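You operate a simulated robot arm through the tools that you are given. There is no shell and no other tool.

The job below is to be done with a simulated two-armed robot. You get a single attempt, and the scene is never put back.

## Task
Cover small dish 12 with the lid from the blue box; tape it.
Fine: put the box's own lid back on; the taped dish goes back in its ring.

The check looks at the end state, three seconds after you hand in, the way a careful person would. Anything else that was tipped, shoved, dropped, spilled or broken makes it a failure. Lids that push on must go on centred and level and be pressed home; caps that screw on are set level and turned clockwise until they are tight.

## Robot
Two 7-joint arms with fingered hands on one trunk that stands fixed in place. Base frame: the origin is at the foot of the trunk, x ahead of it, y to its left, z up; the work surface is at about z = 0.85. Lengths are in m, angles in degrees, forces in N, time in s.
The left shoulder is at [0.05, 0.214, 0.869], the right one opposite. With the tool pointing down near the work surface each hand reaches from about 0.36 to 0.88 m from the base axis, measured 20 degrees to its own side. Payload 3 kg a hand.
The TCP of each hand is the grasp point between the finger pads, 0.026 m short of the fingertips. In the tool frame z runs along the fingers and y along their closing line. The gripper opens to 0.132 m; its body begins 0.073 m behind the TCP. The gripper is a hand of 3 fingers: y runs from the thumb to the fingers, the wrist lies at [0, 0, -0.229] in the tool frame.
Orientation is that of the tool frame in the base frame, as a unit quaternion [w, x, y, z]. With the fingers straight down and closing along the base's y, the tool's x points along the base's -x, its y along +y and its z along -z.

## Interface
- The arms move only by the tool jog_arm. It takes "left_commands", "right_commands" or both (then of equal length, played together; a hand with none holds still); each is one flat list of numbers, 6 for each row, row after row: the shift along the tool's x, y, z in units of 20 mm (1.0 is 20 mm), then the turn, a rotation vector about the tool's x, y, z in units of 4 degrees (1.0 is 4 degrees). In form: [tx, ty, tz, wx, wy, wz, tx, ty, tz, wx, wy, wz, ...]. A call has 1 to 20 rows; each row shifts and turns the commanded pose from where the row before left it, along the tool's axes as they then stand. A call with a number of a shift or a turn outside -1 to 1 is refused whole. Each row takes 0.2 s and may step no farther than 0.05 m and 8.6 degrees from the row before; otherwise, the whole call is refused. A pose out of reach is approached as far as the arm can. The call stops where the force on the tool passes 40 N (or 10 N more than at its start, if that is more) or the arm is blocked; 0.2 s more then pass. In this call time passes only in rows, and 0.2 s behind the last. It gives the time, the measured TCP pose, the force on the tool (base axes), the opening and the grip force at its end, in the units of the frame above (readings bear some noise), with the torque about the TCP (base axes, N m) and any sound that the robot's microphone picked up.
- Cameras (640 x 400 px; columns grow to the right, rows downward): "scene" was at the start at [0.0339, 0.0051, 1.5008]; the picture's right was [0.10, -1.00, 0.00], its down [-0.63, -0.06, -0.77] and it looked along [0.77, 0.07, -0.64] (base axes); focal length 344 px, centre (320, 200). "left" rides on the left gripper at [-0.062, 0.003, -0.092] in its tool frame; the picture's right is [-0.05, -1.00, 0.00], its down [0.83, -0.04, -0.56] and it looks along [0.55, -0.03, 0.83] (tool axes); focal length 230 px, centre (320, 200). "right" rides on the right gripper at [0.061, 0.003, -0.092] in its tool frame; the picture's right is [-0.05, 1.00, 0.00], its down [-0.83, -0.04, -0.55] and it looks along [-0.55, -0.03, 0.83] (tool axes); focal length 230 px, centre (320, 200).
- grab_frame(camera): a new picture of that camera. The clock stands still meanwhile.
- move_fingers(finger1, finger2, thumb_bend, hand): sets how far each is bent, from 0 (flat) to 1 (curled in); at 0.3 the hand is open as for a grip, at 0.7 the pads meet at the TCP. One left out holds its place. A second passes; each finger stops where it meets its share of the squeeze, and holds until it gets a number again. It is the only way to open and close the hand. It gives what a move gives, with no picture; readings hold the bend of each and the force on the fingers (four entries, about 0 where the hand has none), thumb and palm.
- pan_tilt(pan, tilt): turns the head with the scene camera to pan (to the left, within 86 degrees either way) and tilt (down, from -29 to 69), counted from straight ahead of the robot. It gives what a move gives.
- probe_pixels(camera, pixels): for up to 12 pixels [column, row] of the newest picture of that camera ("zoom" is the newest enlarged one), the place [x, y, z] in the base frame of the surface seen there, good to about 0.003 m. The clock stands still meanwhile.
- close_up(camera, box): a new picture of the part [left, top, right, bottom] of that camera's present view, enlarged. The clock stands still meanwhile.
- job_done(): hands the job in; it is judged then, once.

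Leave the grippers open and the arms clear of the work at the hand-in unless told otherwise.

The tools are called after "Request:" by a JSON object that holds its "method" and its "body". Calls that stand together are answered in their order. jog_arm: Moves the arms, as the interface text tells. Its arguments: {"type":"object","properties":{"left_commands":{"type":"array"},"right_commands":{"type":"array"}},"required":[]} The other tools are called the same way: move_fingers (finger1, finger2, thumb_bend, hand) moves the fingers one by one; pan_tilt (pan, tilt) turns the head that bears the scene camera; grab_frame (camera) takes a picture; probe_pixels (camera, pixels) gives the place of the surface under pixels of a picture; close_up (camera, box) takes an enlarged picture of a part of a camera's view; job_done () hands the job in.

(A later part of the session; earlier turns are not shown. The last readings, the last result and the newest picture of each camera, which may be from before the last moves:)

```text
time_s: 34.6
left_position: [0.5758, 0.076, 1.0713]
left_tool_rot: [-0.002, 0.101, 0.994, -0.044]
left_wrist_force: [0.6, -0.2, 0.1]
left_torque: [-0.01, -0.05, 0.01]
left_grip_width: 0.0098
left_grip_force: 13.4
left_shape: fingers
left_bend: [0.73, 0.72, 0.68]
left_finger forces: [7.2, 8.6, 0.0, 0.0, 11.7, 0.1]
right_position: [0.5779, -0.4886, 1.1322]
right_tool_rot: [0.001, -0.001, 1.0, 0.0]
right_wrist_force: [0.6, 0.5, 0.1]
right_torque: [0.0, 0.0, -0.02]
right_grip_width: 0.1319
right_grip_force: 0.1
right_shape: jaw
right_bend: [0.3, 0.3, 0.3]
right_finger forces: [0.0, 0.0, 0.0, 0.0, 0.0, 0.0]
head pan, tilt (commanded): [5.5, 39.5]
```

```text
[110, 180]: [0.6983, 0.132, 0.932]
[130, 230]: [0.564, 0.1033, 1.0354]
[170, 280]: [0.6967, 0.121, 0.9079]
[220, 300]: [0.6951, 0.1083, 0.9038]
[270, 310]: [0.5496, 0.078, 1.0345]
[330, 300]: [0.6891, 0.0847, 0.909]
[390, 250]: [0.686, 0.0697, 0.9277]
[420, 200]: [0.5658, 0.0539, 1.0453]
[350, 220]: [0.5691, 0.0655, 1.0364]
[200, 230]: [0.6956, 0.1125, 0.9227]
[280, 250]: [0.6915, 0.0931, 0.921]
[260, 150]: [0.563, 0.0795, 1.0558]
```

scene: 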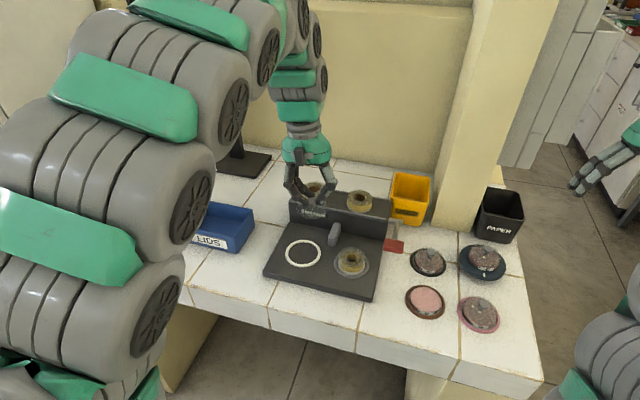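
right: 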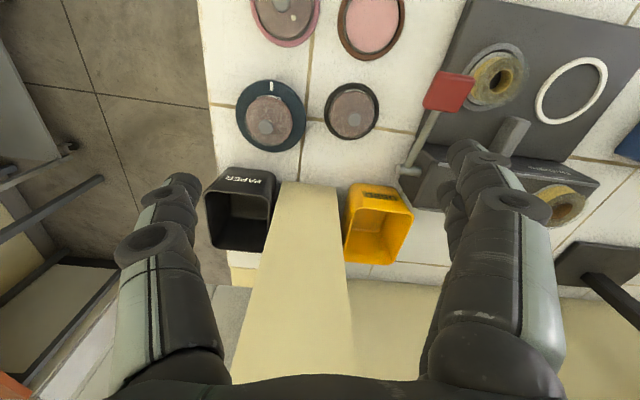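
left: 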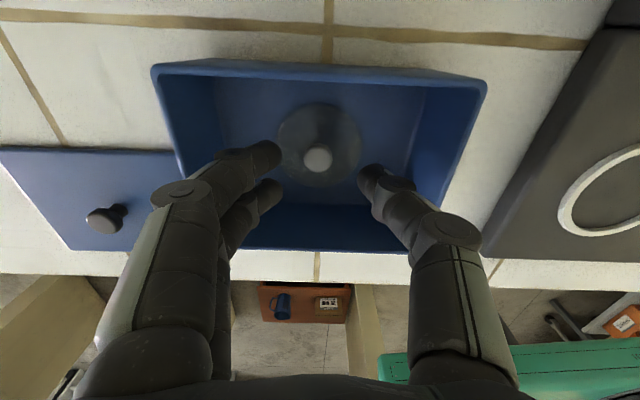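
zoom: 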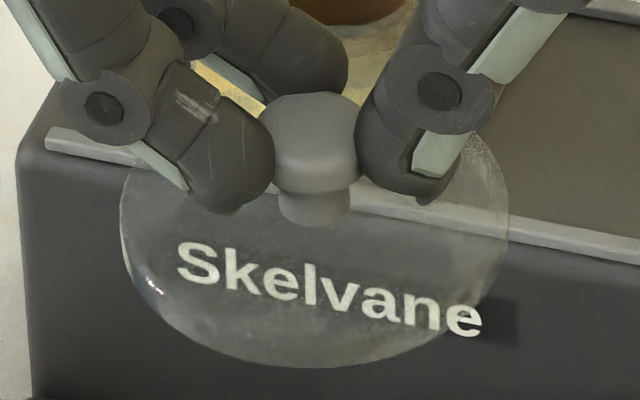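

The lid is now level within about 2°. I'll carry on the second half to above dish 12.

Request:
{"method": "jog_arm", "body": {"left_commands": [0.1, -0.961, 0.083, 0, 0, 0, 0.1, -0.961, 0.083, 0, 0, 0, 0.1, -0.961, 0.083, 0, 0, 0, 0.1, -0.961, 0.083, 0, 0, 0, 0.1, -0.961, 0.083, 0, 0, 0, 0.1, -0.961, 0.083, 0, 0, 0, 0.1, -0.961, 0.083, 0, 0, 0, 0.1, -0.961, 0.083, 0, 0, 0, 0.1, -0.961, 0.083, 0, 0, 0, 0.1, -0.961, 0.083, 0, 0, 0, 0.1, -0.961, 0.083, 0, 0, 0, 0.1, -0.961, 0.083, 0, 0, 0, 0.1, -0.961, 0.083, 0, 0, 0, 0.1, -0.961, 0.083, 0, 0, 0]}}

Request:
{"method": "grab_frame", "body": {"camera": "scene"}}

Request:
{"method": "grab_frame", "body": {"camera": "left"}}

Request:
{"method": "grab_frame", "body": {"camera": "right"}}

```text
time_s: 37.6
left_position: [0.4929, -0.183, 1.071]
left_tool_rot: [-0.003, 0.101, 0.994, -0.044]
left_wrist_force: [0.4, 0.3, -0.1]
left_torque: [0.02, -0.04, 0.0]
left_grip_width: 0.0096
left_grip_force: 13.3
left_shape: fingers
left_bend: [0.73, 0.72, 0.68]
left_finger forces: [7.0, 8.6, 0.0, 0.1, 11.6, 0.0]
right_position: [0.5792, -0.4895, 1.1328]
right_tool_rot: [0.002, 0.001, 1.0, 0.0]
right_wrist_force: [0.6, 0.3, 0.2]
right_torque: [-0.01, 0.01, 0.0]
right_grip_width: 0.1318
right_grip_force: 0.0
right_shape: jaw
right_bend: [0.3, 0.3, 0.3]
right_finger forces: [0.0, 0.0, 0.0, 0.0, 0.1, 0.1]
head pan, tilt (commanded): [5.5, 39.5]
```

```text
taken
```

scene: 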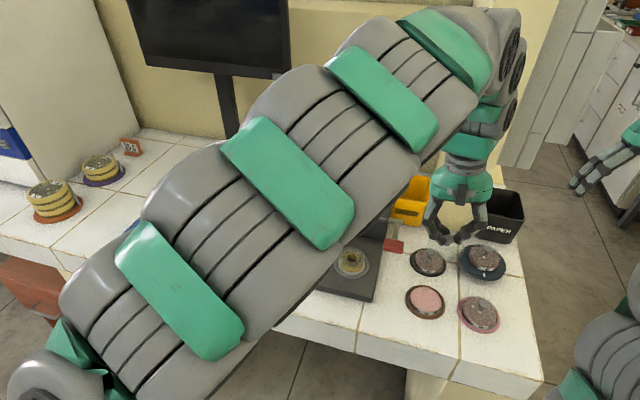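

```text
taken
```

left: 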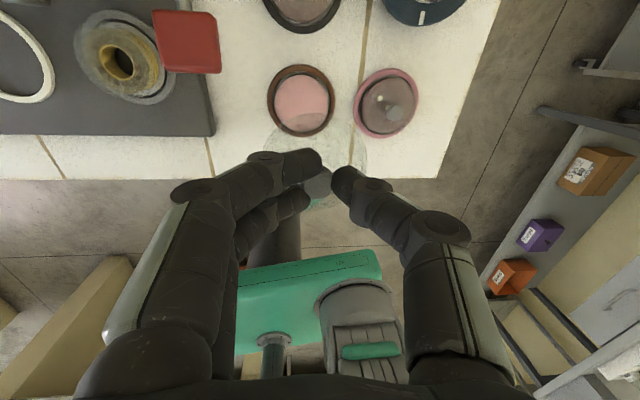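

```text
taken
```

right: 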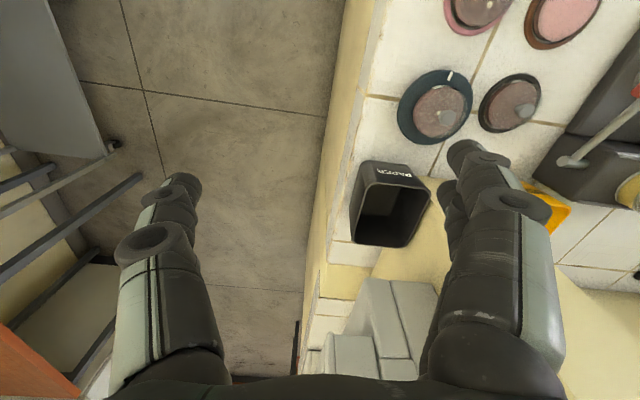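

The hand is above dish 12, which appears at (302,104) in the wrist view. I'll zoom there and probe the dish's rim points to refine its centre.

Request:
{"method": "close_up", "body": {"camera": "left", "box": [250, 50, 360, 150]}}

Request:
{"method": "probe_pixels", "body": {"camera": "zoom", "pixels": [[170, 210], [430, 210], [300, 110], [300, 310], [205, 140], [395, 140], [210, 280], [390, 290], [300, 210]]}}

Request:
{"method": "close_up", "body": {"camera": "scene", "box": [390, 200, 520, 330]}}

```text
4.00 times, centred on (305, 100) of left
```

zoom: 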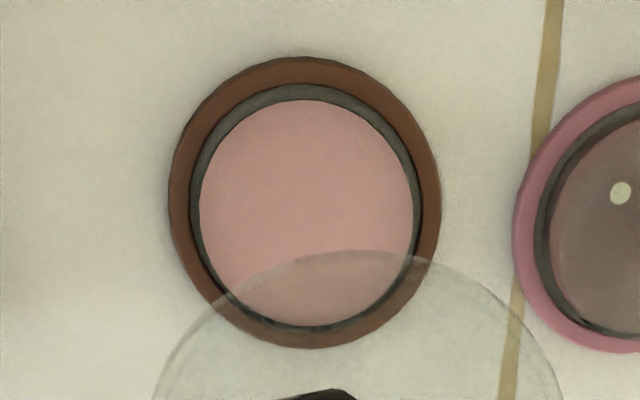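

```text
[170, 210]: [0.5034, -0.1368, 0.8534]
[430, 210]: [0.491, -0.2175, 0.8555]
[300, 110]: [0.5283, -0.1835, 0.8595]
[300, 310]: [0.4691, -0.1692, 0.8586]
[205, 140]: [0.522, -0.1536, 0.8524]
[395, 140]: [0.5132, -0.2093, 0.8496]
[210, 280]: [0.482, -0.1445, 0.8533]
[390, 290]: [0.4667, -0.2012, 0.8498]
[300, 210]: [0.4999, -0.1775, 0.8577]
```

```text
3.08 times, centred on (455, 265) of scene
```

zoom: 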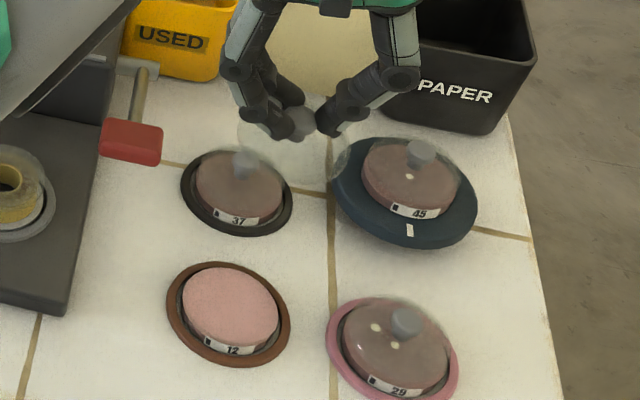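

The wrist view puts dish 12 at about (0.4985, -0.178). From the knob grip, the lid centre sits at TCP + (0.001, -0.002), so I'll shift the TCP to (0.4972, -0.176) and descend about 9 cm vertically to see the lid over the dish.

Request:
{"method": "jog_arm", "body": {"left_commands": [-0.14, 0.385, -0.033, 0, 0, 0, 0.003, 0.078, 0.9, 0, 0, 0, 0.003, 0.078, 0.9, 0, 0, 0, 0.003, 0.078, 0.9, 0, 0, 0, 0.003, 0.078, 0.9, 0, 0, 0, 0.003, 0.078, 0.9, 0, 0, 0]}}

Request:
{"method": "close_up", "body": {"camera": "left", "box": [220, 60, 420, 220]}}

Request:
{"method": "close_up", "body": {"camera": "scene", "box": [390, 225, 500, 325]}}

```text
time_s: 39.0
left_position: [0.4961, -0.1749, 0.9797]
left_tool_rot: [-0.003, 0.102, 0.994, -0.044]
left_wrist_force: [-0.4, 0.4, -0.6]
left_torque: [0.0, 0.02, -0.03]
left_grip_width: 0.0094
left_grip_force: 13.8
left_shape: fingers
left_bend: [0.73, 0.72, 0.68]
left_finger forces: [7.0, 8.8, 0.1, 0.1, 11.3, 0.0]
right_position: [0.5783, -0.4884, 1.1324]
right_tool_rot: [0.001, 0.0, 1.0, 0.0]
right_wrist_force: [-0.5, -0.3, 0.2]
right_torque: [0.0, -0.04, -0.03]
right_grip_width: 0.1316
right_grip_force: 0.0
right_shape: jaw
right_bend: [0.3, 0.3, 0.3]
right_finger forces: [0.0, 0.1, 0.0, 0.1, 0.1, 0.0]
head pan, tilt (commanded): [5.5, 39.5]
```

```text
2.50 times, centred on (320, 140) of left
```

zoom: 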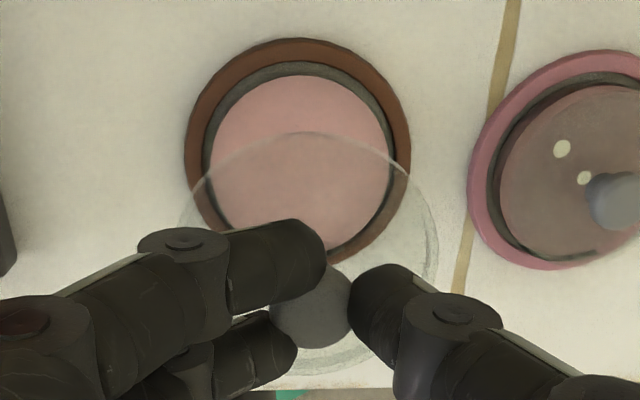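

```text
4.00 times, centred on (445, 275) of scene
```

zoom: 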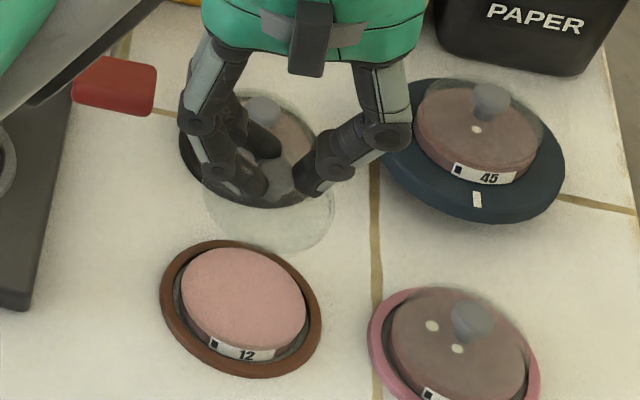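

Lid and dish axes agree to about 2 mm. I'll correct by (-1, -2) mm while descending another 4 cm, then compare the lid and dish circles again.

Request:
{"method": "jog_arm", "body": {"left_commands": [0.01, 0.016, 0.5, 0, 0, 0, 0.01, 0.016, 0.5, 0, 0, 0, 0.01, 0.016, 0.5, 0, 0, 0, 0.01, 0.016, 0.5, 0, 0, 0]}}

Request:
{"method": "close_up", "body": {"camera": "left", "box": [220, 80, 420, 230]}}

Request:
{"method": "close_up", "body": {"camera": "scene", "box": [395, 255, 465, 325]}}

```text
time_s: 40.0
left_position: [0.4968, -0.1779, 0.9398]
left_tool_rot: [-0.002, 0.101, 0.994, -0.044]
left_wrist_force: [-0.2, 0.6, 0.0]
left_torque: [-0.02, 0.01, 0.01]
left_grip_width: 0.0095
left_grip_force: 13.3
left_shape: fingers
left_bend: [0.73, 0.72, 0.68]
left_finger forces: [6.9, 8.8, 0.0, 0.0, 11.3, 0.0]
right_position: [0.5781, -0.4895, 1.1319]
right_tool_rot: [0.001, 0.0, 1.0, 0.0]
right_wrist_force: [0.2, -0.3, 0.1]
right_torque: [0.02, 0.03, -0.01]
right_grip_width: 0.1318
right_grip_force: 0.0
right_shape: jaw
right_bend: [0.3, 0.3, 0.3]
right_finger forces: [0.1, 0.0, 0.0, 0.1, 0.0, 0.0]
head pan, tilt (commanded): [5.5, 39.5]
```

```text
2.67 times, centred on (320, 155) of left
```

zoom: 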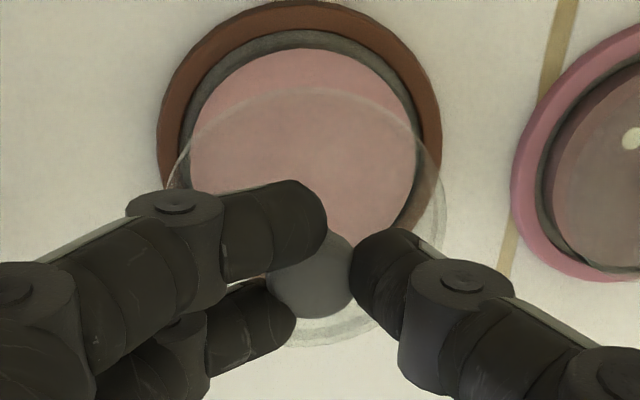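

```text
5.71 times, centred on (430, 290) of scene
```

zoom: 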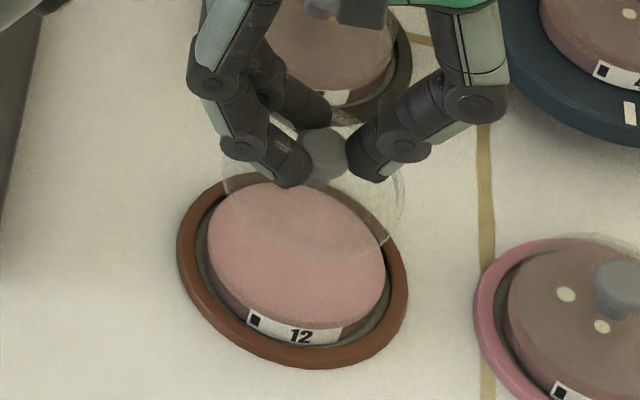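

By ray geometry the lid should move another (-1.8, -1.5) mm. I'll apply that with 2 cm more of descent and look again from both cameras.

Request:
{"method": "jog_arm", "body": {"left_commands": [0.025, -0.002, 0.335, 0, 0, 0, 0.025, -0.002, 0.335, 0, 0, 0, 0.025, -0.002, 0.335, 0, 0, 0]}}

Request:
{"method": "close_up", "body": {"camera": "left", "box": [220, 80, 420, 230]}}

Request:
{"method": "close_up", "body": {"camera": "scene", "box": [395, 265, 460, 325]}}

```text
time_s: 40.8
left_position: [0.496, -0.1798, 0.9203]
left_tool_rot: [-0.002, 0.1, 0.994, -0.044]
left_wrist_force: [0.2, 0.5, -0.2]
left_torque: [-0.01, 0.01, -0.01]
left_grip_width: 0.0096
left_grip_force: 13.7
left_shape: fingers
left_bend: [0.73, 0.72, 0.68]
left_finger forces: [7.0, 8.8, 0.0, 0.0, 11.2, 0.0]
right_position: [0.5794, -0.4881, 1.1312]
right_tool_rot: [0.001, -0.001, 1.0, 0.001]
right_wrist_force: [-0.2, 0.1, 0.0]
right_torque: [-0.01, -0.01, -0.02]
right_grip_width: 0.1319
right_grip_force: 0.0
right_shape: jaw
right_bend: [0.3, 0.3, 0.3]
right_finger forces: [0.0, 0.1, 0.0, 0.0, 0.0, 0.0]
head pan, tilt (commanded): [5.5, 39.5]
```

```text
2.67 times, centred on (320, 155) of left
```

zoom: 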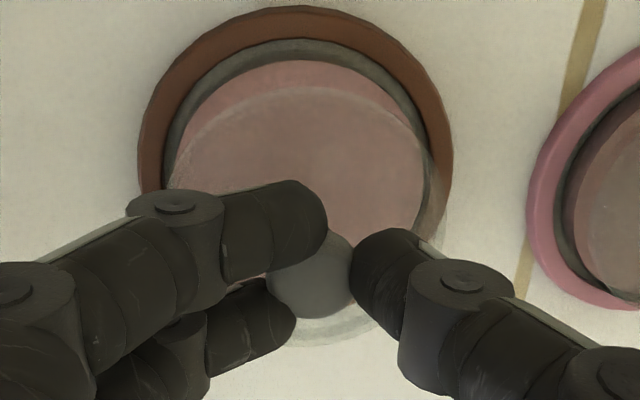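

```text
6.67 times, centred on (428, 295) of scene
```

zoom: 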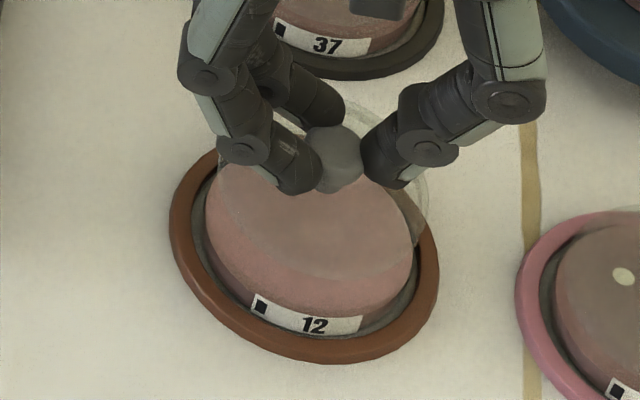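

The two cameras agree that the lid should move about (-2, +1.5) mm. I'll apply that and descend 8 mm (still short of contact), then check again.

Request:
{"method": "jog_arm", "body": {"left_commands": [0.113, 0.053, 0, 0, 0, 0, 0, 0.017, 0.2, 0, 0, 0, 0, 0.017, 0.2, 0, 0, 0]}}

Request:
{"method": "close_up", "body": {"camera": "left", "box": [220, 80, 420, 230]}}

Request:
{"method": "close_up", "body": {"camera": "scene", "box": [395, 265, 460, 325]}}

```text
time_s: 41.6
left_position: [0.4936, -0.1767, 0.9118]
left_tool_rot: [-0.004, 0.101, 0.994, -0.044]
left_wrist_force: [0.4, 0.1, -0.4]
left_torque: [0.01, -0.02, 0.0]
left_grip_width: 0.0093
left_grip_force: 13.0
left_shape: fingers
left_bend: [0.73, 0.72, 0.68]
left_finger forces: [7.1, 8.6, 0.0, 0.0, 11.5, 0.0]
right_position: [0.5795, -0.4887, 1.1314]
right_tool_rot: [0.001, 0.0, 1.0, 0.001]
right_wrist_force: [-0.2, -0.2, -0.4]
right_torque: [-0.01, 0.0, 0.01]
right_grip_width: 0.1318
right_grip_force: 0.1
right_shape: jaw
right_bend: [0.3, 0.3, 0.3]
right_finger forces: [0.1, 0.0, 0.0, 0.1, 0.0, 0.0]
head pan, tilt (commanded): [5.5, 39.5]
```

```text
2.67 times, centred on (320, 155) of left
```

zoom: 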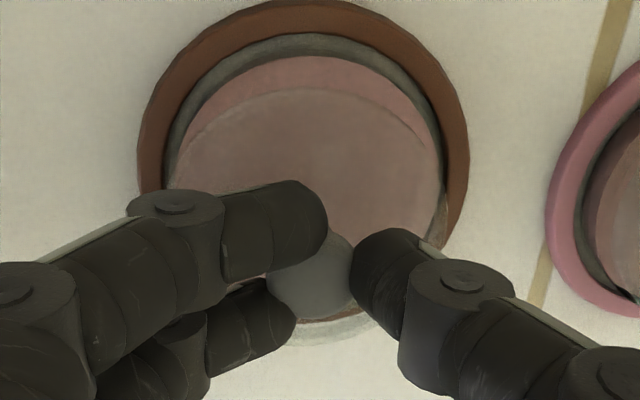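

```text
6.67 times, centred on (428, 295) of scene
```

zoom: 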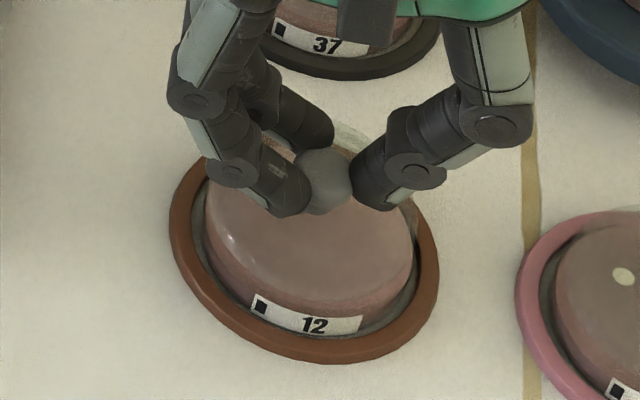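

Both views now show the lid concentric with the dish within about 1 mm. I'll lower in 2 mm steps until contact.

Request:
{"method": "jog_arm", "body": {"left_commands": [0, 0.0086, 0.1, 0, 0, 0, 0, 0.0086, 0.1, 0, 0, 0]}}

Request:
{"method": "close_up", "body": {"camera": "scene", "box": [400, 275, 450, 320]}}

```text
time_s: 42.2
left_position: [0.4937, -0.1766, 0.9088]
left_tool_rot: [-0.003, 0.101, 0.994, -0.045]
left_wrist_force: [-0.3, -0.1, 1.1]
left_torque: [-0.03, -0.01, 0.04]
left_grip_width: 0.0094
left_grip_force: 14.0
left_shape: fingers
left_bend: [0.73, 0.72, 0.68]
left_finger forces: [7.0, 8.6, 0.0, 0.0, 11.4, 0.1]
right_position: [0.5791, -0.4882, 1.132]
right_tool_rot: [0.0, 0.0, 1.0, 0.0]
right_wrist_force: [0.4, -0.1, 0.1]
right_torque: [-0.03, -0.05, -0.02]
right_grip_width: 0.1317
right_grip_force: 0.0
right_shape: jaw
right_bend: [0.3, 0.3, 0.3]
right_finger forces: [0.0, 0.0, 0.0, 0.0, 0.1, 0.0]
head pan, tilt (commanded): [5.5, 39.5]
```

```text
8.89 times, centred on (425, 298) of scene
```

zoom: 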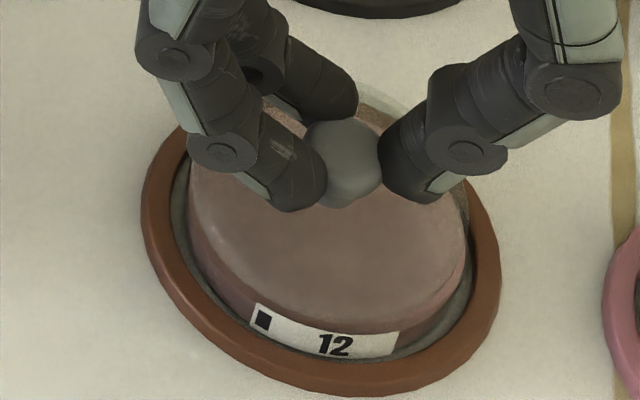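

The knob top is now at about 0.890, close to the seated height on dish 29 (0.891). I'll go on with 1 mm steps, watching the force.

Request:
{"method": "jog_arm", "body": {"left_commands": [0, 0.0043, 0.05, 0, 0, 0, 0, 0.0043, 0.05, 0, 0, 0]}}

Request:
{"method": "close_up", "body": {"camera": "scene", "box": [400, 275, 450, 320]}}

```text
time_s: 42.8
left_position: [0.4929, -0.1769, 0.9062]
left_tool_rot: [-0.002, 0.101, 0.994, -0.045]
left_wrist_force: [3.1, -2.2, 3.3]
left_torque: [-0.06, -0.04, 0.01]
left_grip_width: 0.0096
left_grip_force: 15.6
left_shape: fingers
left_bend: [0.73, 0.72, 0.68]
left_finger forces: [8.9, 8.7, 0.1, 0.1, 12.7, 0.0]
right_position: [0.5789, -0.4889, 1.132]
right_tool_rot: [0.001, 0.0, 1.0, 0.0]
right_wrist_force: [0.8, -0.3, -0.5]
right_torque: [-0.01, 0.05, -0.03]
right_grip_width: 0.1317
right_grip_force: 0.0
right_shape: jaw
right_bend: [0.3, 0.3, 0.3]
right_finger forces: [0.0, 0.0, 0.1, 0.0, 0.1, 0.0]
head pan, tilt (commanded): [5.5, 39.5]
heard: snap
```

```text
8.89 times, centred on (425, 298) of scene
```

zoom: 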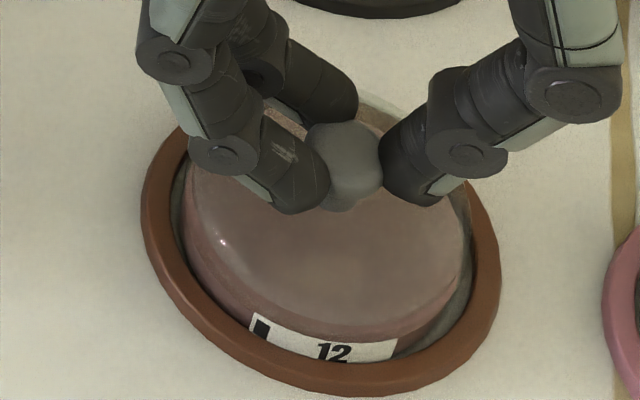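

I heard a snap at a light 3 N contact: the lid has engaged on the dish. I'll press 2 mm further to be sure it is home all round, watching the force.

Request:
{"method": "jog_arm", "body": {"left_commands": [0, 0.0043, 0.05, 0, 0, 0, 0, 0.0043, 0.05, 0, 0, 0]}}

Request:
{"method": "close_up", "body": {"camera": "scene", "box": [400, 275, 450, 320]}}

```text
time_s: 43.4
left_position: [0.4942, -0.1772, 0.9045]
left_tool_rot: [-0.002, 0.101, 0.994, -0.044]
left_wrist_force: [8.6, -2.1, 11.0]
left_torque: [-0.08, -0.08, 0.01]
left_grip_width: 0.0093
left_grip_force: 16.2
left_shape: fingers
left_bend: [0.73, 0.73, 0.69]
left_finger forces: [11.1, 8.2, 0.0, 0.0, 13.5, 0.0]
right_position: [0.5787, -0.4883, 1.1315]
right_tool_rot: [0.001, 0.0, 1.0, 0.0]
right_wrist_force: [-0.4, 0.2, 0.1]
right_torque: [0.0, -0.01, 0.02]
right_grip_width: 0.1319
right_grip_force: 0.1
right_shape: jaw
right_bend: [0.3, 0.3, 0.3]
right_finger forces: [0.0, 0.0, 0.0, 0.1, 0.0, 0.1]
head pan, tilt (commanded): [5.5, 39.5]
```

```text
8.89 times, centred on (425, 298) of scene
```

zoom: 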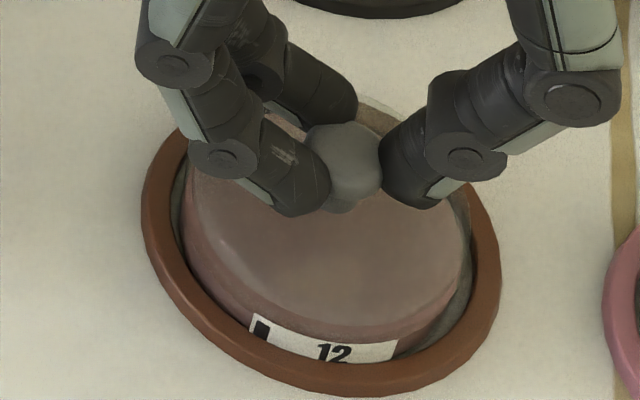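

Seated: 11 N down, with 8.6 N sideways because the dish is nudged against the front of its ring. I'll ease 2 mm in +x and up 1 mm to take that off, then zoom to check the seating.

Request:
{"method": "jog_arm", "body": {"left_commands": [-0.098, 0.016, -0.05, 0, 0, 0]}}

Request:
{"method": "close_up", "body": {"camera": "scene", "box": [400, 275, 450, 320]}}

Request:
{"method": "close_up", "body": {"camera": "left", "box": [220, 80, 420, 230]}}

Request:
{"method": "close_up", "body": {"camera": "right", "box": [440, 0, 640, 120]}}

```text
time_s: 43.8
left_position: [0.4946, -0.1782, 0.9042]
left_tool_rot: [-0.003, 0.102, 0.994, -0.043]
left_wrist_force: [-0.6, -0.9, 1.5]
left_torque: [-0.03, 0.05, 0.0]
left_grip_width: 0.0094
left_grip_force: 15.8
left_shape: fingers
left_bend: [0.73, 0.73, 0.69]
left_finger forces: [8.1, 10.6, 0.1, 0.1, 13.2, 0.0]
right_position: [0.5793, -0.4894, 1.1318]
right_tool_rot: [0.001, 0.0, 1.0, 0.0]
right_wrist_force: [-0.5, 0.5, 0.3]
right_torque: [0.0, -0.03, -0.01]
right_grip_width: 0.132
right_grip_force: 0.0
right_shape: jaw
right_bend: [0.3, 0.3, 0.3]
right_finger forces: [0.0, 0.0, 0.0, 0.0, 0.1, 0.0]
head pan, tilt (commanded): [5.5, 39.5]
```

```text
8.89 times, centred on (425, 298) of scene
```

zoom: 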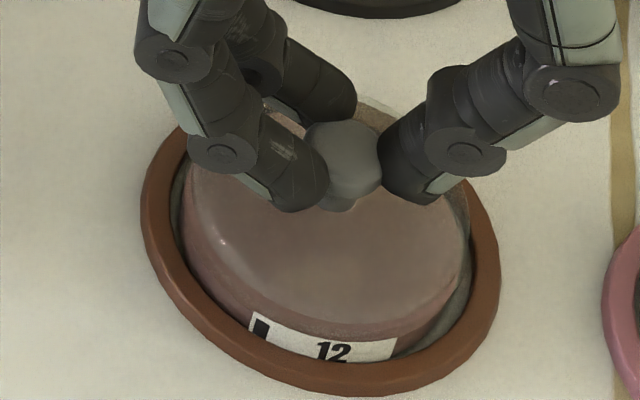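

```text
2.67 times, centred on (320, 155) of left
```

zoom: 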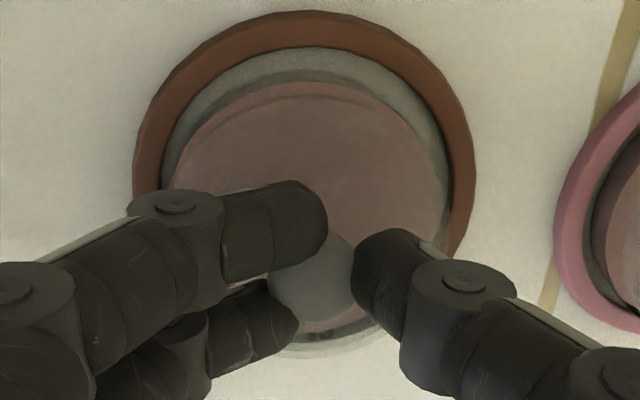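

```text
3.20 times, centred on (540, 60) of right
```

zoom: 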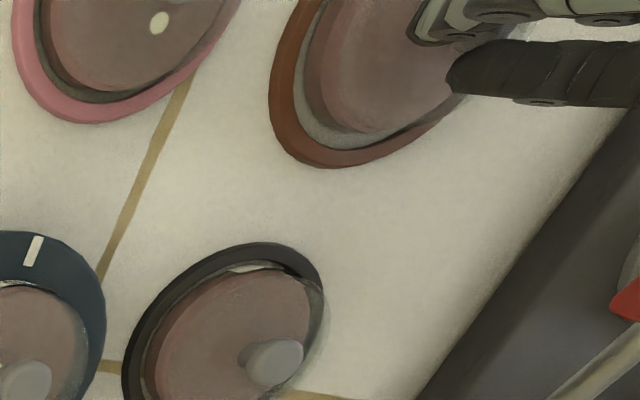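

The forces are relaxed and the lid sits flat on the dish. I'll lift 6 mm to see whether the dish comes up with the lid.

Request:
{"method": "jog_arm", "body": {"left_commands": [0, -0.0086, -0.1, 0, 0, 0, 0, -0.0086, -0.1, 0, 0, 0, 0, -0.0086, -0.1, 0, 0, 0]}}

Request:
{"method": "close_up", "body": {"camera": "scene", "box": [400, 270, 450, 320]}}

Request:
{"method": "close_up", "body": {"camera": "left", "box": [220, 80, 420, 230]}}

```text
time_s: 44.6
left_position: [0.496, -0.177, 0.9104]
left_tool_rot: [-0.003, 0.101, 0.994, -0.045]
left_wrist_force: [1.6, -0.5, 0.3]
left_torque: [-0.01, 0.01, 0.03]
left_grip_width: 0.0094
left_grip_force: 14.6
left_shape: fingers
left_bend: [0.73, 0.72, 0.69]
left_finger forces: [7.6, 10.1, 0.0, 0.0, 12.2, 0.0]
right_position: [0.5788, -0.4889, 1.1332]
right_tool_rot: [0.001, 0.0, 1.0, 0.0]
right_wrist_force: [-0.2, 1.0, 0.2]
right_torque: [-0.02, 0.02, 0.04]
right_grip_width: 0.132
right_grip_force: 0.0
right_shape: jaw
right_bend: [0.3, 0.3, 0.3]
right_finger forces: [0.1, 0.0, 0.1, 0.0, 0.0, 0.1]
head pan, tilt (commanded): [5.5, 39.5]
heard: snap
```

```text
8.00 times, centred on (425, 295) of scene
```

zoom: 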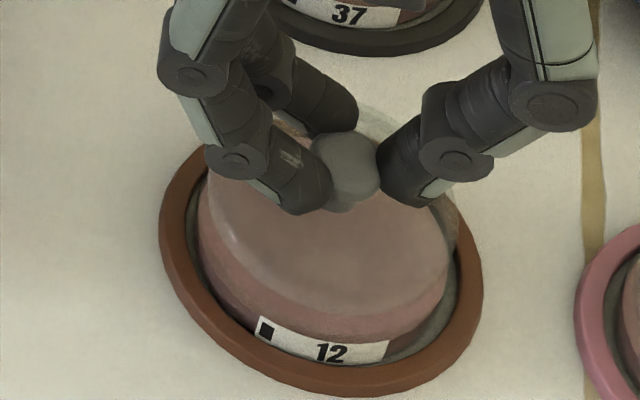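

```text
2.67 times, centred on (320, 155) of left
```

zoom: 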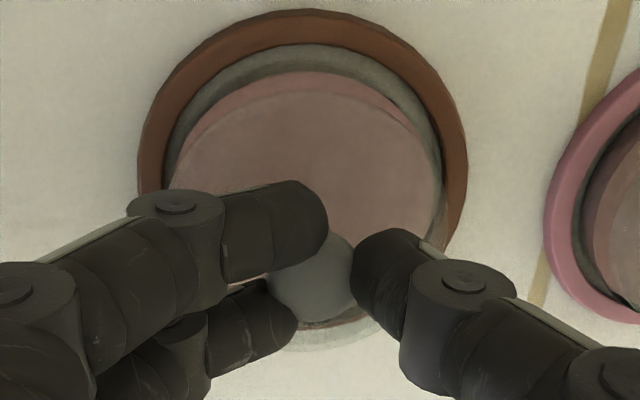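

I heard a snap and the dish stayed behind: the lid popped off again, so it was not fully home. The wrist view shows the lid now about 3 mm too far in +x relative to the dish. I'll shift -3 mm in x and check before pressing properly.

Request:
{"method": "jog_arm", "body": {"left_commands": [0.147, -0.03, 0, 0, 0, 0]}}

Request:
{"method": "close_up", "body": {"camera": "left", "box": [240, 90, 400, 190]}}

Request:
{"method": "close_up", "body": {"camera": "scene", "box": [405, 278, 445, 312]}}

```text
time_s: 45.0
left_position: [0.4921, -0.1762, 0.912]
left_tool_rot: [-0.003, 0.1, 0.994, -0.045]
left_wrist_force: [0.2, 0.5, -0.6]
left_torque: [0.0, 0.02, 0.01]
left_grip_width: 0.0093
left_grip_force: 14.8
left_shape: fingers
left_bend: [0.73, 0.72, 0.69]
left_finger forces: [7.8, 9.9, 0.0, 0.1, 12.2, 0.1]
right_position: [0.5784, -0.487, 1.1316]
right_tool_rot: [0.001, 0.0, 1.0, 0.001]
right_wrist_force: [0.4, -0.1, 1.0]
right_torque: [-0.02, 0.0, 0.0]
right_grip_width: 0.132
right_grip_force: 0.1
right_shape: jaw
right_bend: [0.3, 0.3, 0.3]
right_finger forces: [0.0, 0.0, 0.0, 0.1, 0.0, 0.0]
head pan, tilt (commanded): [5.5, 39.5]
```

```text
4.00 times, centred on (320, 140) of left
```

zoom: 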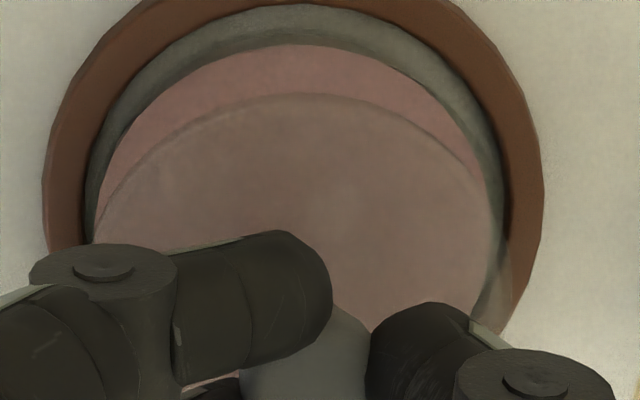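

```text
11.76 times, centred on (425, 295) of scene
```

zoom: 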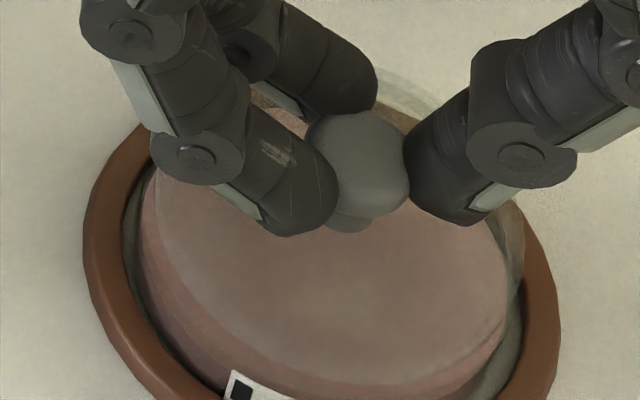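

Reworking it with edge-based geometry (the ellipse-centre method is biased at close range): the lid is about 3 mm too far in -x and 1 mm too far in +y relative to the dish. That explains the sideways push last time. I'll shift by (+3, -1) mm and check.

Request:
{"method": "jog_arm", "body": {"left_commands": [-0.157, -0.02, 0, 0, 0, 0]}}

Request:
{"method": "close_up", "body": {"camera": "left", "box": [240, 90, 400, 190]}}

Request:
{"method": "close_up", "body": {"camera": "scene", "box": [403, 276, 451, 318]}}

```text
time_s: 45.4
left_position: [0.4946, -0.1779, 0.9116]
left_tool_rot: [-0.003, 0.102, 0.994, -0.044]
left_wrist_force: [1.4, 1.3, -0.1]
left_torque: [0.02, 0.01, 0.01]
left_grip_width: 0.0092
left_grip_force: 15.0
left_shape: fingers
left_bend: [0.73, 0.72, 0.69]
left_finger forces: [7.7, 10.0, 0.1, 0.0, 12.2, 0.0]
right_position: [0.579, -0.4888, 1.1318]
right_tool_rot: [0.001, 0.001, 1.0, 0.0]
right_wrist_force: [0.7, -0.3, -0.9]
right_torque: [0.0, -0.01, -0.02]
right_grip_width: 0.1319
right_grip_force: 0.1
right_shape: jaw
right_bend: [0.3, 0.3, 0.3]
right_finger forces: [0.0, 0.0, 0.1, 0.0, 0.1, 0.1]
head pan, tilt (commanded): [5.5, 39.5]
```

```text
4.00 times, centred on (320, 140) of left
```

zoom: 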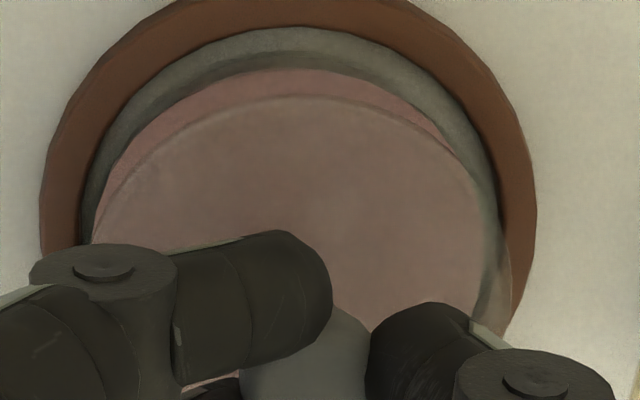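

```text
9.52 times, centred on (427, 297) of scene
```

zoom: 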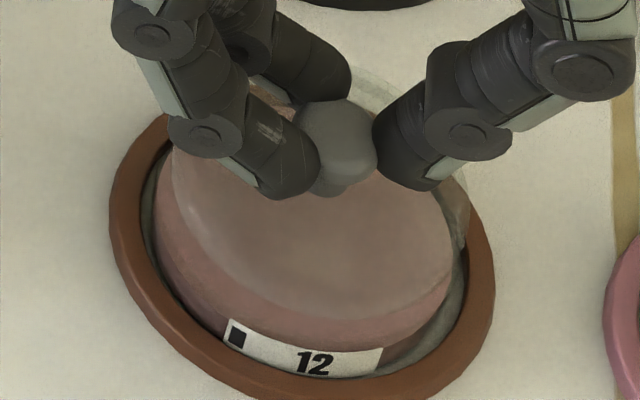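

By edge geometry the lid and dish now agree in x within about 1 mm, and in y to 1–2 mm. I'll nudge +0.8 mm in y and lower in 1 mm steps to make contact again, watching the side forces.

Request:
{"method": "jog_arm", "body": {"left_commands": [0.02, 0.036, 0, 0, 0, 0, 0, 0.0086, 0.1, 0, 0, 0, 0, 0.0043, 0.05, 0, 0, 0, 0, 0.0043, 0.05, 0, 0, 0]}}

Request:
{"method": "close_up", "body": {"camera": "scene", "box": [403, 276, 451, 318]}}

```text
time_s: 46.4
left_position: [0.4942, -0.1777, 0.9081]
left_tool_rot: [-0.003, 0.102, 0.994, -0.044]
left_wrist_force: [0.1, -0.6, 0.2]
left_torque: [0.01, 0.0, 0.01]
left_grip_width: 0.0094
left_grip_force: 15.6
left_shape: fingers
left_bend: [0.73, 0.72, 0.69]
left_finger forces: [7.6, 10.1, 0.0, 0.0, 12.1, 0.0]
right_position: [0.5788, -0.4884, 1.1324]
right_tool_rot: [0.001, 0.0, 1.0, 0.0]
right_wrist_force: [0.0, -0.6, 0.2]
right_torque: [-0.04, -0.03, 0.02]
right_grip_width: 0.1317
right_grip_force: 0.1
right_shape: jaw
right_bend: [0.3, 0.3, 0.3]
right_finger forces: [0.0, 0.0, 0.0, 0.1, 0.0, 0.1]
head pan, tilt (commanded): [5.5, 39.5]
```

```text
9.52 times, centred on (427, 297) of scene
```

zoom: 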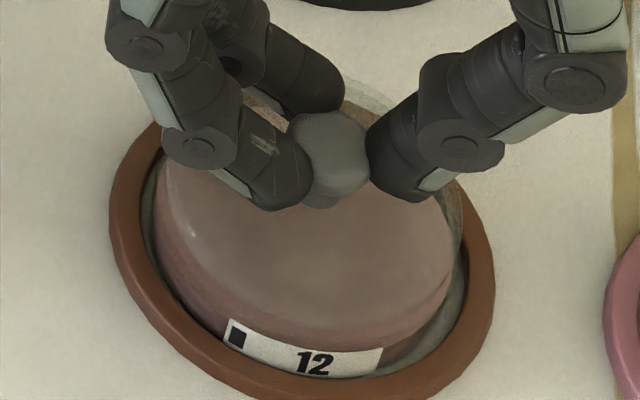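

It looks concentric now, with no contact yet. I'll take three more 1 mm steps.

Request:
{"method": "jog_arm", "body": {"left_commands": [0, 0.0043, 0.05, 0, 0, 0, 0, 0.0043, 0.05, 0, 0, 0, 0, 0.0043, 0.05, 0, 0, 0]}}

Request:
{"method": "close_up", "body": {"camera": "scene", "box": [403, 276, 451, 318]}}

```text
time_s: 47.2
left_position: [0.4955, -0.1773, 0.9043]
left_tool_rot: [-0.002, 0.102, 0.994, -0.044]
left_wrist_force: [2.8, -1.2, 5.8]
left_torque: [0.0, -0.05, 0.03]
left_grip_width: 0.0093
left_grip_force: 15.7
left_shape: fingers
left_bend: [0.73, 0.72, 0.69]
left_finger forces: [9.4, 9.2, 0.1, 0.0, 12.3, 0.0]
right_position: [0.5804, -0.4888, 1.1316]
right_tool_rot: [0.0, 0.0, 1.0, 0.0]
right_wrist_force: [-0.7, -0.1, 0.5]
right_torque: [0.03, 0.0, -0.03]
right_grip_width: 0.1318
right_grip_force: 0.2
right_shape: jaw
right_bend: [0.3, 0.3, 0.3]
right_finger forces: [0.1, 0.0, 0.1, 0.0, 0.1, 0.0]
head pan, tilt (commanded): [5.5, 39.5]
heard: snap
```

```text
9.52 times, centred on (427, 297) of scene
```

zoom: 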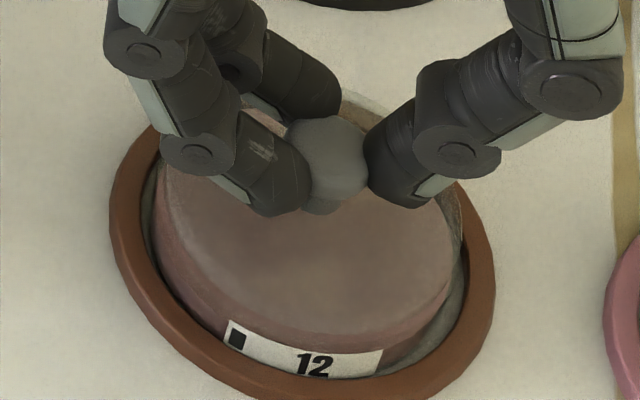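

It snapped on, with only 2.8 N sideways this time. I'll trim +0.8 mm in x and press further to push the lid fully home.

Request:
{"method": "jog_arm", "body": {"left_commands": [-0.04, 0.008, 0, 0, 0, 0, 0, 0.0043, 0.05, 0, 0, 0, 0, 0.0043, 0.05, 0, 0, 0]}}

Request:
{"method": "close_up", "body": {"camera": "scene", "box": [403, 276, 451, 318]}}

```text
time_s: 48.0
left_position: [0.4963, -0.1763, 0.9029]
left_tool_rot: [-0.003, 0.101, 0.994, -0.045]
left_wrist_force: [0.1, 1.3, 17.6]
left_torque: [-0.03, 0.1, 0.01]
left_grip_width: 0.0086
left_grip_force: 16.7
left_shape: fingers
left_bend: [0.74, 0.73, 0.69]
left_finger forces: [8.0, 11.8, 0.0, 0.0, 13.4, 0.1]
right_position: [0.5793, -0.4887, 1.1326]
right_tool_rot: [0.001, 0.0, 1.0, 0.0]
right_wrist_force: [-0.1, 0.5, 0.2]
right_torque: [-0.01, -0.02, 0.0]
right_grip_width: 0.132
right_grip_force: 0.0
right_shape: jaw
right_bend: [0.3, 0.3, 0.3]
right_finger forces: [0.0, 0.1, 0.1, 0.0, 0.0, 0.0]
head pan, tilt (commanded): [5.5, 39.5]
```

```text
9.52 times, centred on (427, 297) of scene
```

zoom: 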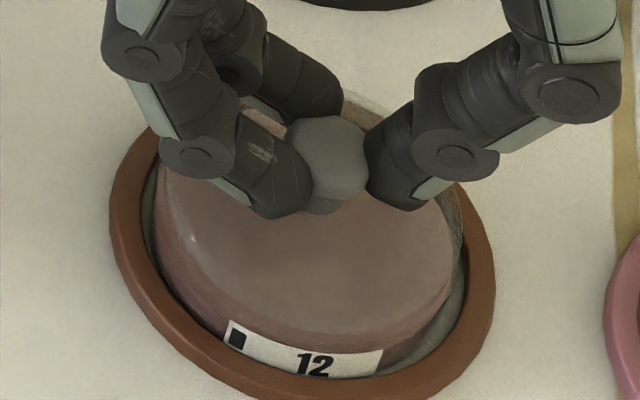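

Now 17.6 N straight down with no side load. One more millimetre of press, then I'll ease off and test-lift by 4 mm.

Request:
{"method": "jog_arm", "body": {"left_commands": [0, 0.0043, 0.05, 0, 0, 0, 0, 0, 0, 0, 0, 0]}}

Request:
{"method": "jog_arm", "body": {"left_commands": [0, -0.0043, -0.05, 0, 0, 0, 0, -0.0043, -0.05, 0, 0, 0, 0, -0.0043, -0.05, 0, 0, 0, 0, -0.0043, -0.05, 0, 0, 0]}}

Request:
{"method": "close_up", "body": {"camera": "scene", "box": [403, 276, 451, 318]}}

```text
time_s: 48.6
left_position: [0.4971, -0.1773, 0.9024]
left_tool_rot: [-0.002, 0.101, 0.994, -0.045]
left_wrist_force: [0.7, 1.8, 21.7]
left_torque: [0.0, 0.03, 0.03]
left_grip_width: 0.0083
left_grip_force: 16.7
left_shape: fingers
left_bend: [0.74, 0.74, 0.69]
left_finger forces: [8.7, 11.7, 0.0, 0.0, 13.6, 0.1]
right_position: [0.5791, -0.4878, 1.1326]
right_tool_rot: [0.001, 0.001, 1.0, 0.0]
right_wrist_force: [0.5, -0.2, 0.0]
right_torque: [-0.01, 0.01, 0.0]
right_grip_width: 0.1316
right_grip_force: 0.1
right_shape: jaw
right_bend: [0.3, 0.3, 0.3]
right_finger forces: [0.1, 0.0, 0.0, 0.0, 0.1, 0.1]
head pan, tilt (commanded): [5.5, 39.5]
```

```text
time_s: 49.6
left_position: [0.4957, -0.1774, 0.9059]
left_tool_rot: [-0.004, 0.101, 0.994, -0.044]
left_wrist_force: [-0.2, 0.2, 0.4]
left_torque: [0.01, -0.01, 0.01]
left_grip_width: 0.009
left_grip_force: 13.6
left_shape: fingers
left_bend: [0.74, 0.73, 0.69]
left_finger forces: [7.4, 9.2, 0.0, 0.0, 11.4, 0.0]
right_position: [0.5794, -0.4873, 1.1314]
right_tool_rot: [0.001, 0.0, 1.0, 0.0]
right_wrist_force: [-0.1, -0.3, 0.0]
right_torque: [0.01, -0.01, -0.01]
right_grip_width: 0.132
right_grip_force: 0.0
right_shape: jaw
right_bend: [0.3, 0.3, 0.3]
right_finger forces: [0.0, 0.0, 0.0, 0.0, 0.0, 0.0]
head pan, tilt (commanded): [5.5, 39.5]
heard: snap
```

```text
9.52 times, centred on (427, 297) of scene
```

zoom: 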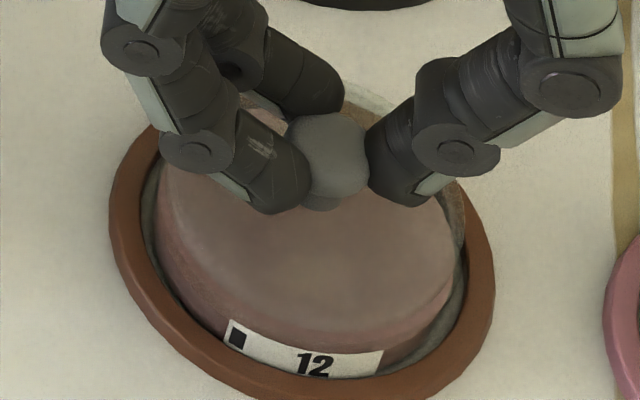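

It popped off again on lifting, so this lid does not carry the dish by its knob (only tape would hold it). The dish must be carried by its body. I'll press the lid back on, let go of the knob, and then take the covered dish by its sides.

Request:
{"method": "jog_arm", "body": {"left_commands": [0, 0.0043, 0.05, 0, 0, 0, 0, 0.0043, 0.05, 0, 0, 0, 0, 0.0043, 0.05, 0, 0, 0, 0, 0.0043, 0.05, 0, 0, 0]}}

Request:
{"method": "close_up", "body": {"camera": "scene", "box": [403, 276, 451, 318]}}

```text
time_s: 50.6
left_position: [0.4951, -0.1766, 0.9021]
left_tool_rot: [-0.003, 0.101, 0.994, -0.045]
left_wrist_force: [0.2, 1.6, 13.0]
left_torque: [0.04, 0.04, 0.0]
left_grip_width: 0.0084
left_grip_force: 15.0
left_shape: fingers
left_bend: [0.74, 0.73, 0.69]
left_finger forces: [7.8, 10.4, 0.0, 0.1, 12.3, 0.0]
right_position: [0.5789, -0.489, 1.132]
right_tool_rot: [0.001, 0.0, 1.0, 0.0]
right_wrist_force: [-0.6, 0.2, 0.0]
right_torque: [-0.01, 0.01, -0.02]
right_grip_width: 0.1317
right_grip_force: 0.0
right_shape: jaw
right_bend: [0.3, 0.3, 0.3]
right_finger forces: [0.0, 0.1, 0.0, 0.1, 0.0, 0.1]
head pan, tilt (commanded): [5.5, 39.5]
```

```text
9.52 times, centred on (427, 297) of scene
```

zoom: 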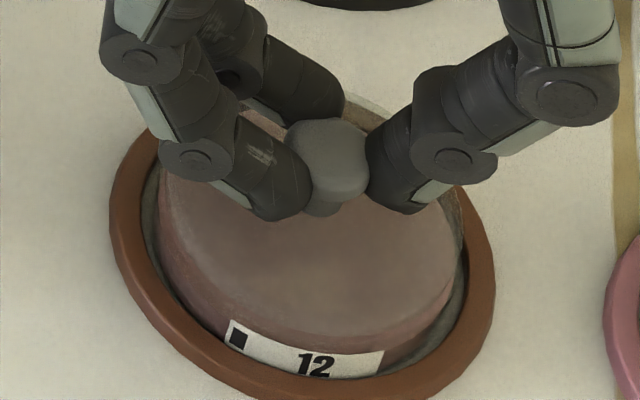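

13 N but no snap this time. I'll press 1–2 mm further.

Request:
{"method": "jog_arm", "body": {"left_commands": [0, 0.0043, 0.05, 0, 0, 0, 0, 0.0043, 0.05, 0, 0, 0]}}

Request:
{"method": "close_up", "body": {"camera": "left", "box": [240, 90, 400, 210]}}

```text
time_s: 51.2
left_position: [0.4965, -0.1774, 0.9003]
left_tool_rot: [-0.003, 0.101, 0.994, -0.045]
left_wrist_force: [1.4, 2.4, 24.2]
left_torque: [-0.01, 0.06, -0.01]
left_grip_width: 0.0076
left_grip_force: 16.5
left_shape: fingers
left_bend: [0.75, 0.74, 0.69]
left_finger forces: [7.5, 11.8, 0.0, 0.0, 13.6, 0.0]
right_position: [0.5791, -0.4878, 1.1323]
right_tool_rot: [0.001, 0.0, 1.0, 0.0]
right_wrist_force: [0.9, 0.6, 1.4]
right_torque: [0.0, -0.02, -0.07]
right_grip_width: 0.1319
right_grip_force: 0.0
right_shape: jaw
right_bend: [0.3, 0.3, 0.3]
right_finger forces: [0.0, 0.1, 0.0, 0.0, 0.1, 0.0]
head pan, tilt (commanded): [5.5, 39.5]
```

```text
3.33 times, centred on (320, 150) of left
```

zoom: 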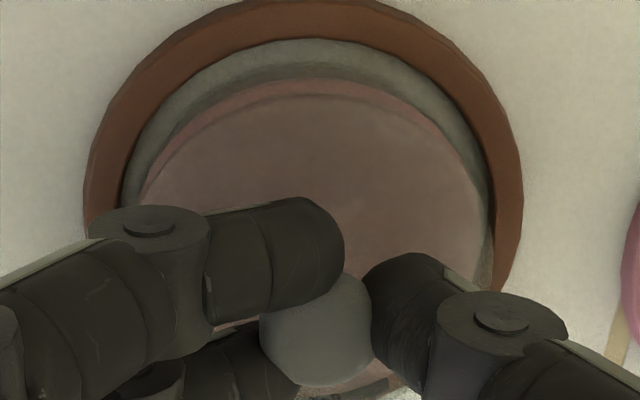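

Still no snap at 24 N, and the fingers are slipping down the knob. I'll ease off, let go of the knob, back up and inspect how the lid sits.

Request:
{"method": "jog_arm", "body": {"left_commands": [0, -0.0043, -0.05, 0, 0, 0, 0, -0.0043, -0.05, 0, 0, 0]}}

Request:
{"method": "move_fingers", "body": {"hand": "left", "finger1": 0.62, "finger2": 0.62, "thumb_bend": 0.6}}

Request:
{"method": "close_up", "body": {"camera": "scene", "box": [403, 276, 451, 318]}}

```text
time_s: 51.8
left_position: [0.4953, -0.1774, 0.9012]
left_tool_rot: [-0.004, 0.102, 0.994, -0.044]
left_wrist_force: [2.5, 0.2, 7.9]
left_torque: [-0.01, 0.04, 0.02]
left_grip_width: 0.0083
left_grip_force: 15.5
left_shape: fingers
left_bend: [0.74, 0.74, 0.69]
left_finger forces: [7.9, 9.8, 0.0, 0.1, 12.9, 0.0]
right_position: [0.5786, -0.4882, 1.1325]
right_tool_rot: [0.001, 0.001, 1.0, 0.0]
right_wrist_force: [-0.7, 0.2, 0.8]
right_torque: [0.04, -0.01, 0.02]
right_grip_width: 0.1321
right_grip_force: 0.1
right_shape: jaw
right_bend: [0.3, 0.3, 0.3]
right_finger forces: [0.0, 0.1, 0.0, 0.1, 0.1, 0.0]
head pan, tilt (commanded): [5.5, 39.5]
```

```text
time_s: 52.8
left_position: [0.4948, -0.1769, 0.9012]
left_tool_rot: [-0.002, 0.101, 0.994, -0.044]
left_wrist_force: [-2.2, -3.3, 9.0]
left_torque: [-0.05, 0.05, 0.02]
left_grip_width: 0.0242
left_grip_force: 4.3
left_shape: fingers
left_bend: [0.67, 0.67, 0.6]
left_finger forces: [4.1, 4.4, 0.0, 0.0, 0.0, 0.1]
right_position: [0.5787, -0.4883, 1.1322]
right_tool_rot: [0.001, 0.0, 1.0, 0.001]
right_wrist_force: [-0.7, -0.2, 0.3]
right_torque: [-0.01, 0.01, 0.0]
right_grip_width: 0.1319
right_grip_force: 0.1
right_shape: jaw
right_bend: [0.3, 0.3, 0.3]
right_finger forces: [0.1, 0.0, 0.0, 0.0, 0.1, 0.0]
head pan, tilt (commanded): [5.5, 39.5]
```

```text
9.52 times, centred on (427, 297) of scene
```

zoom: 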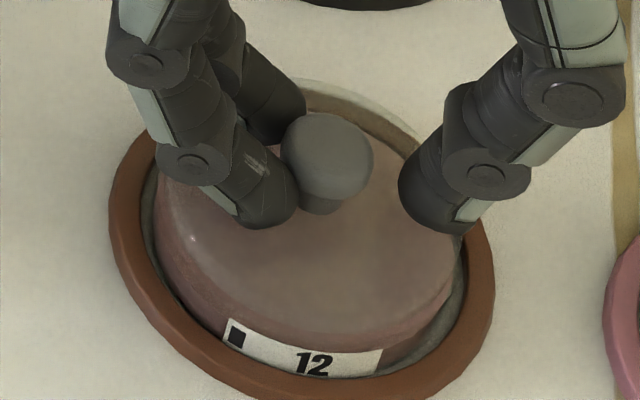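

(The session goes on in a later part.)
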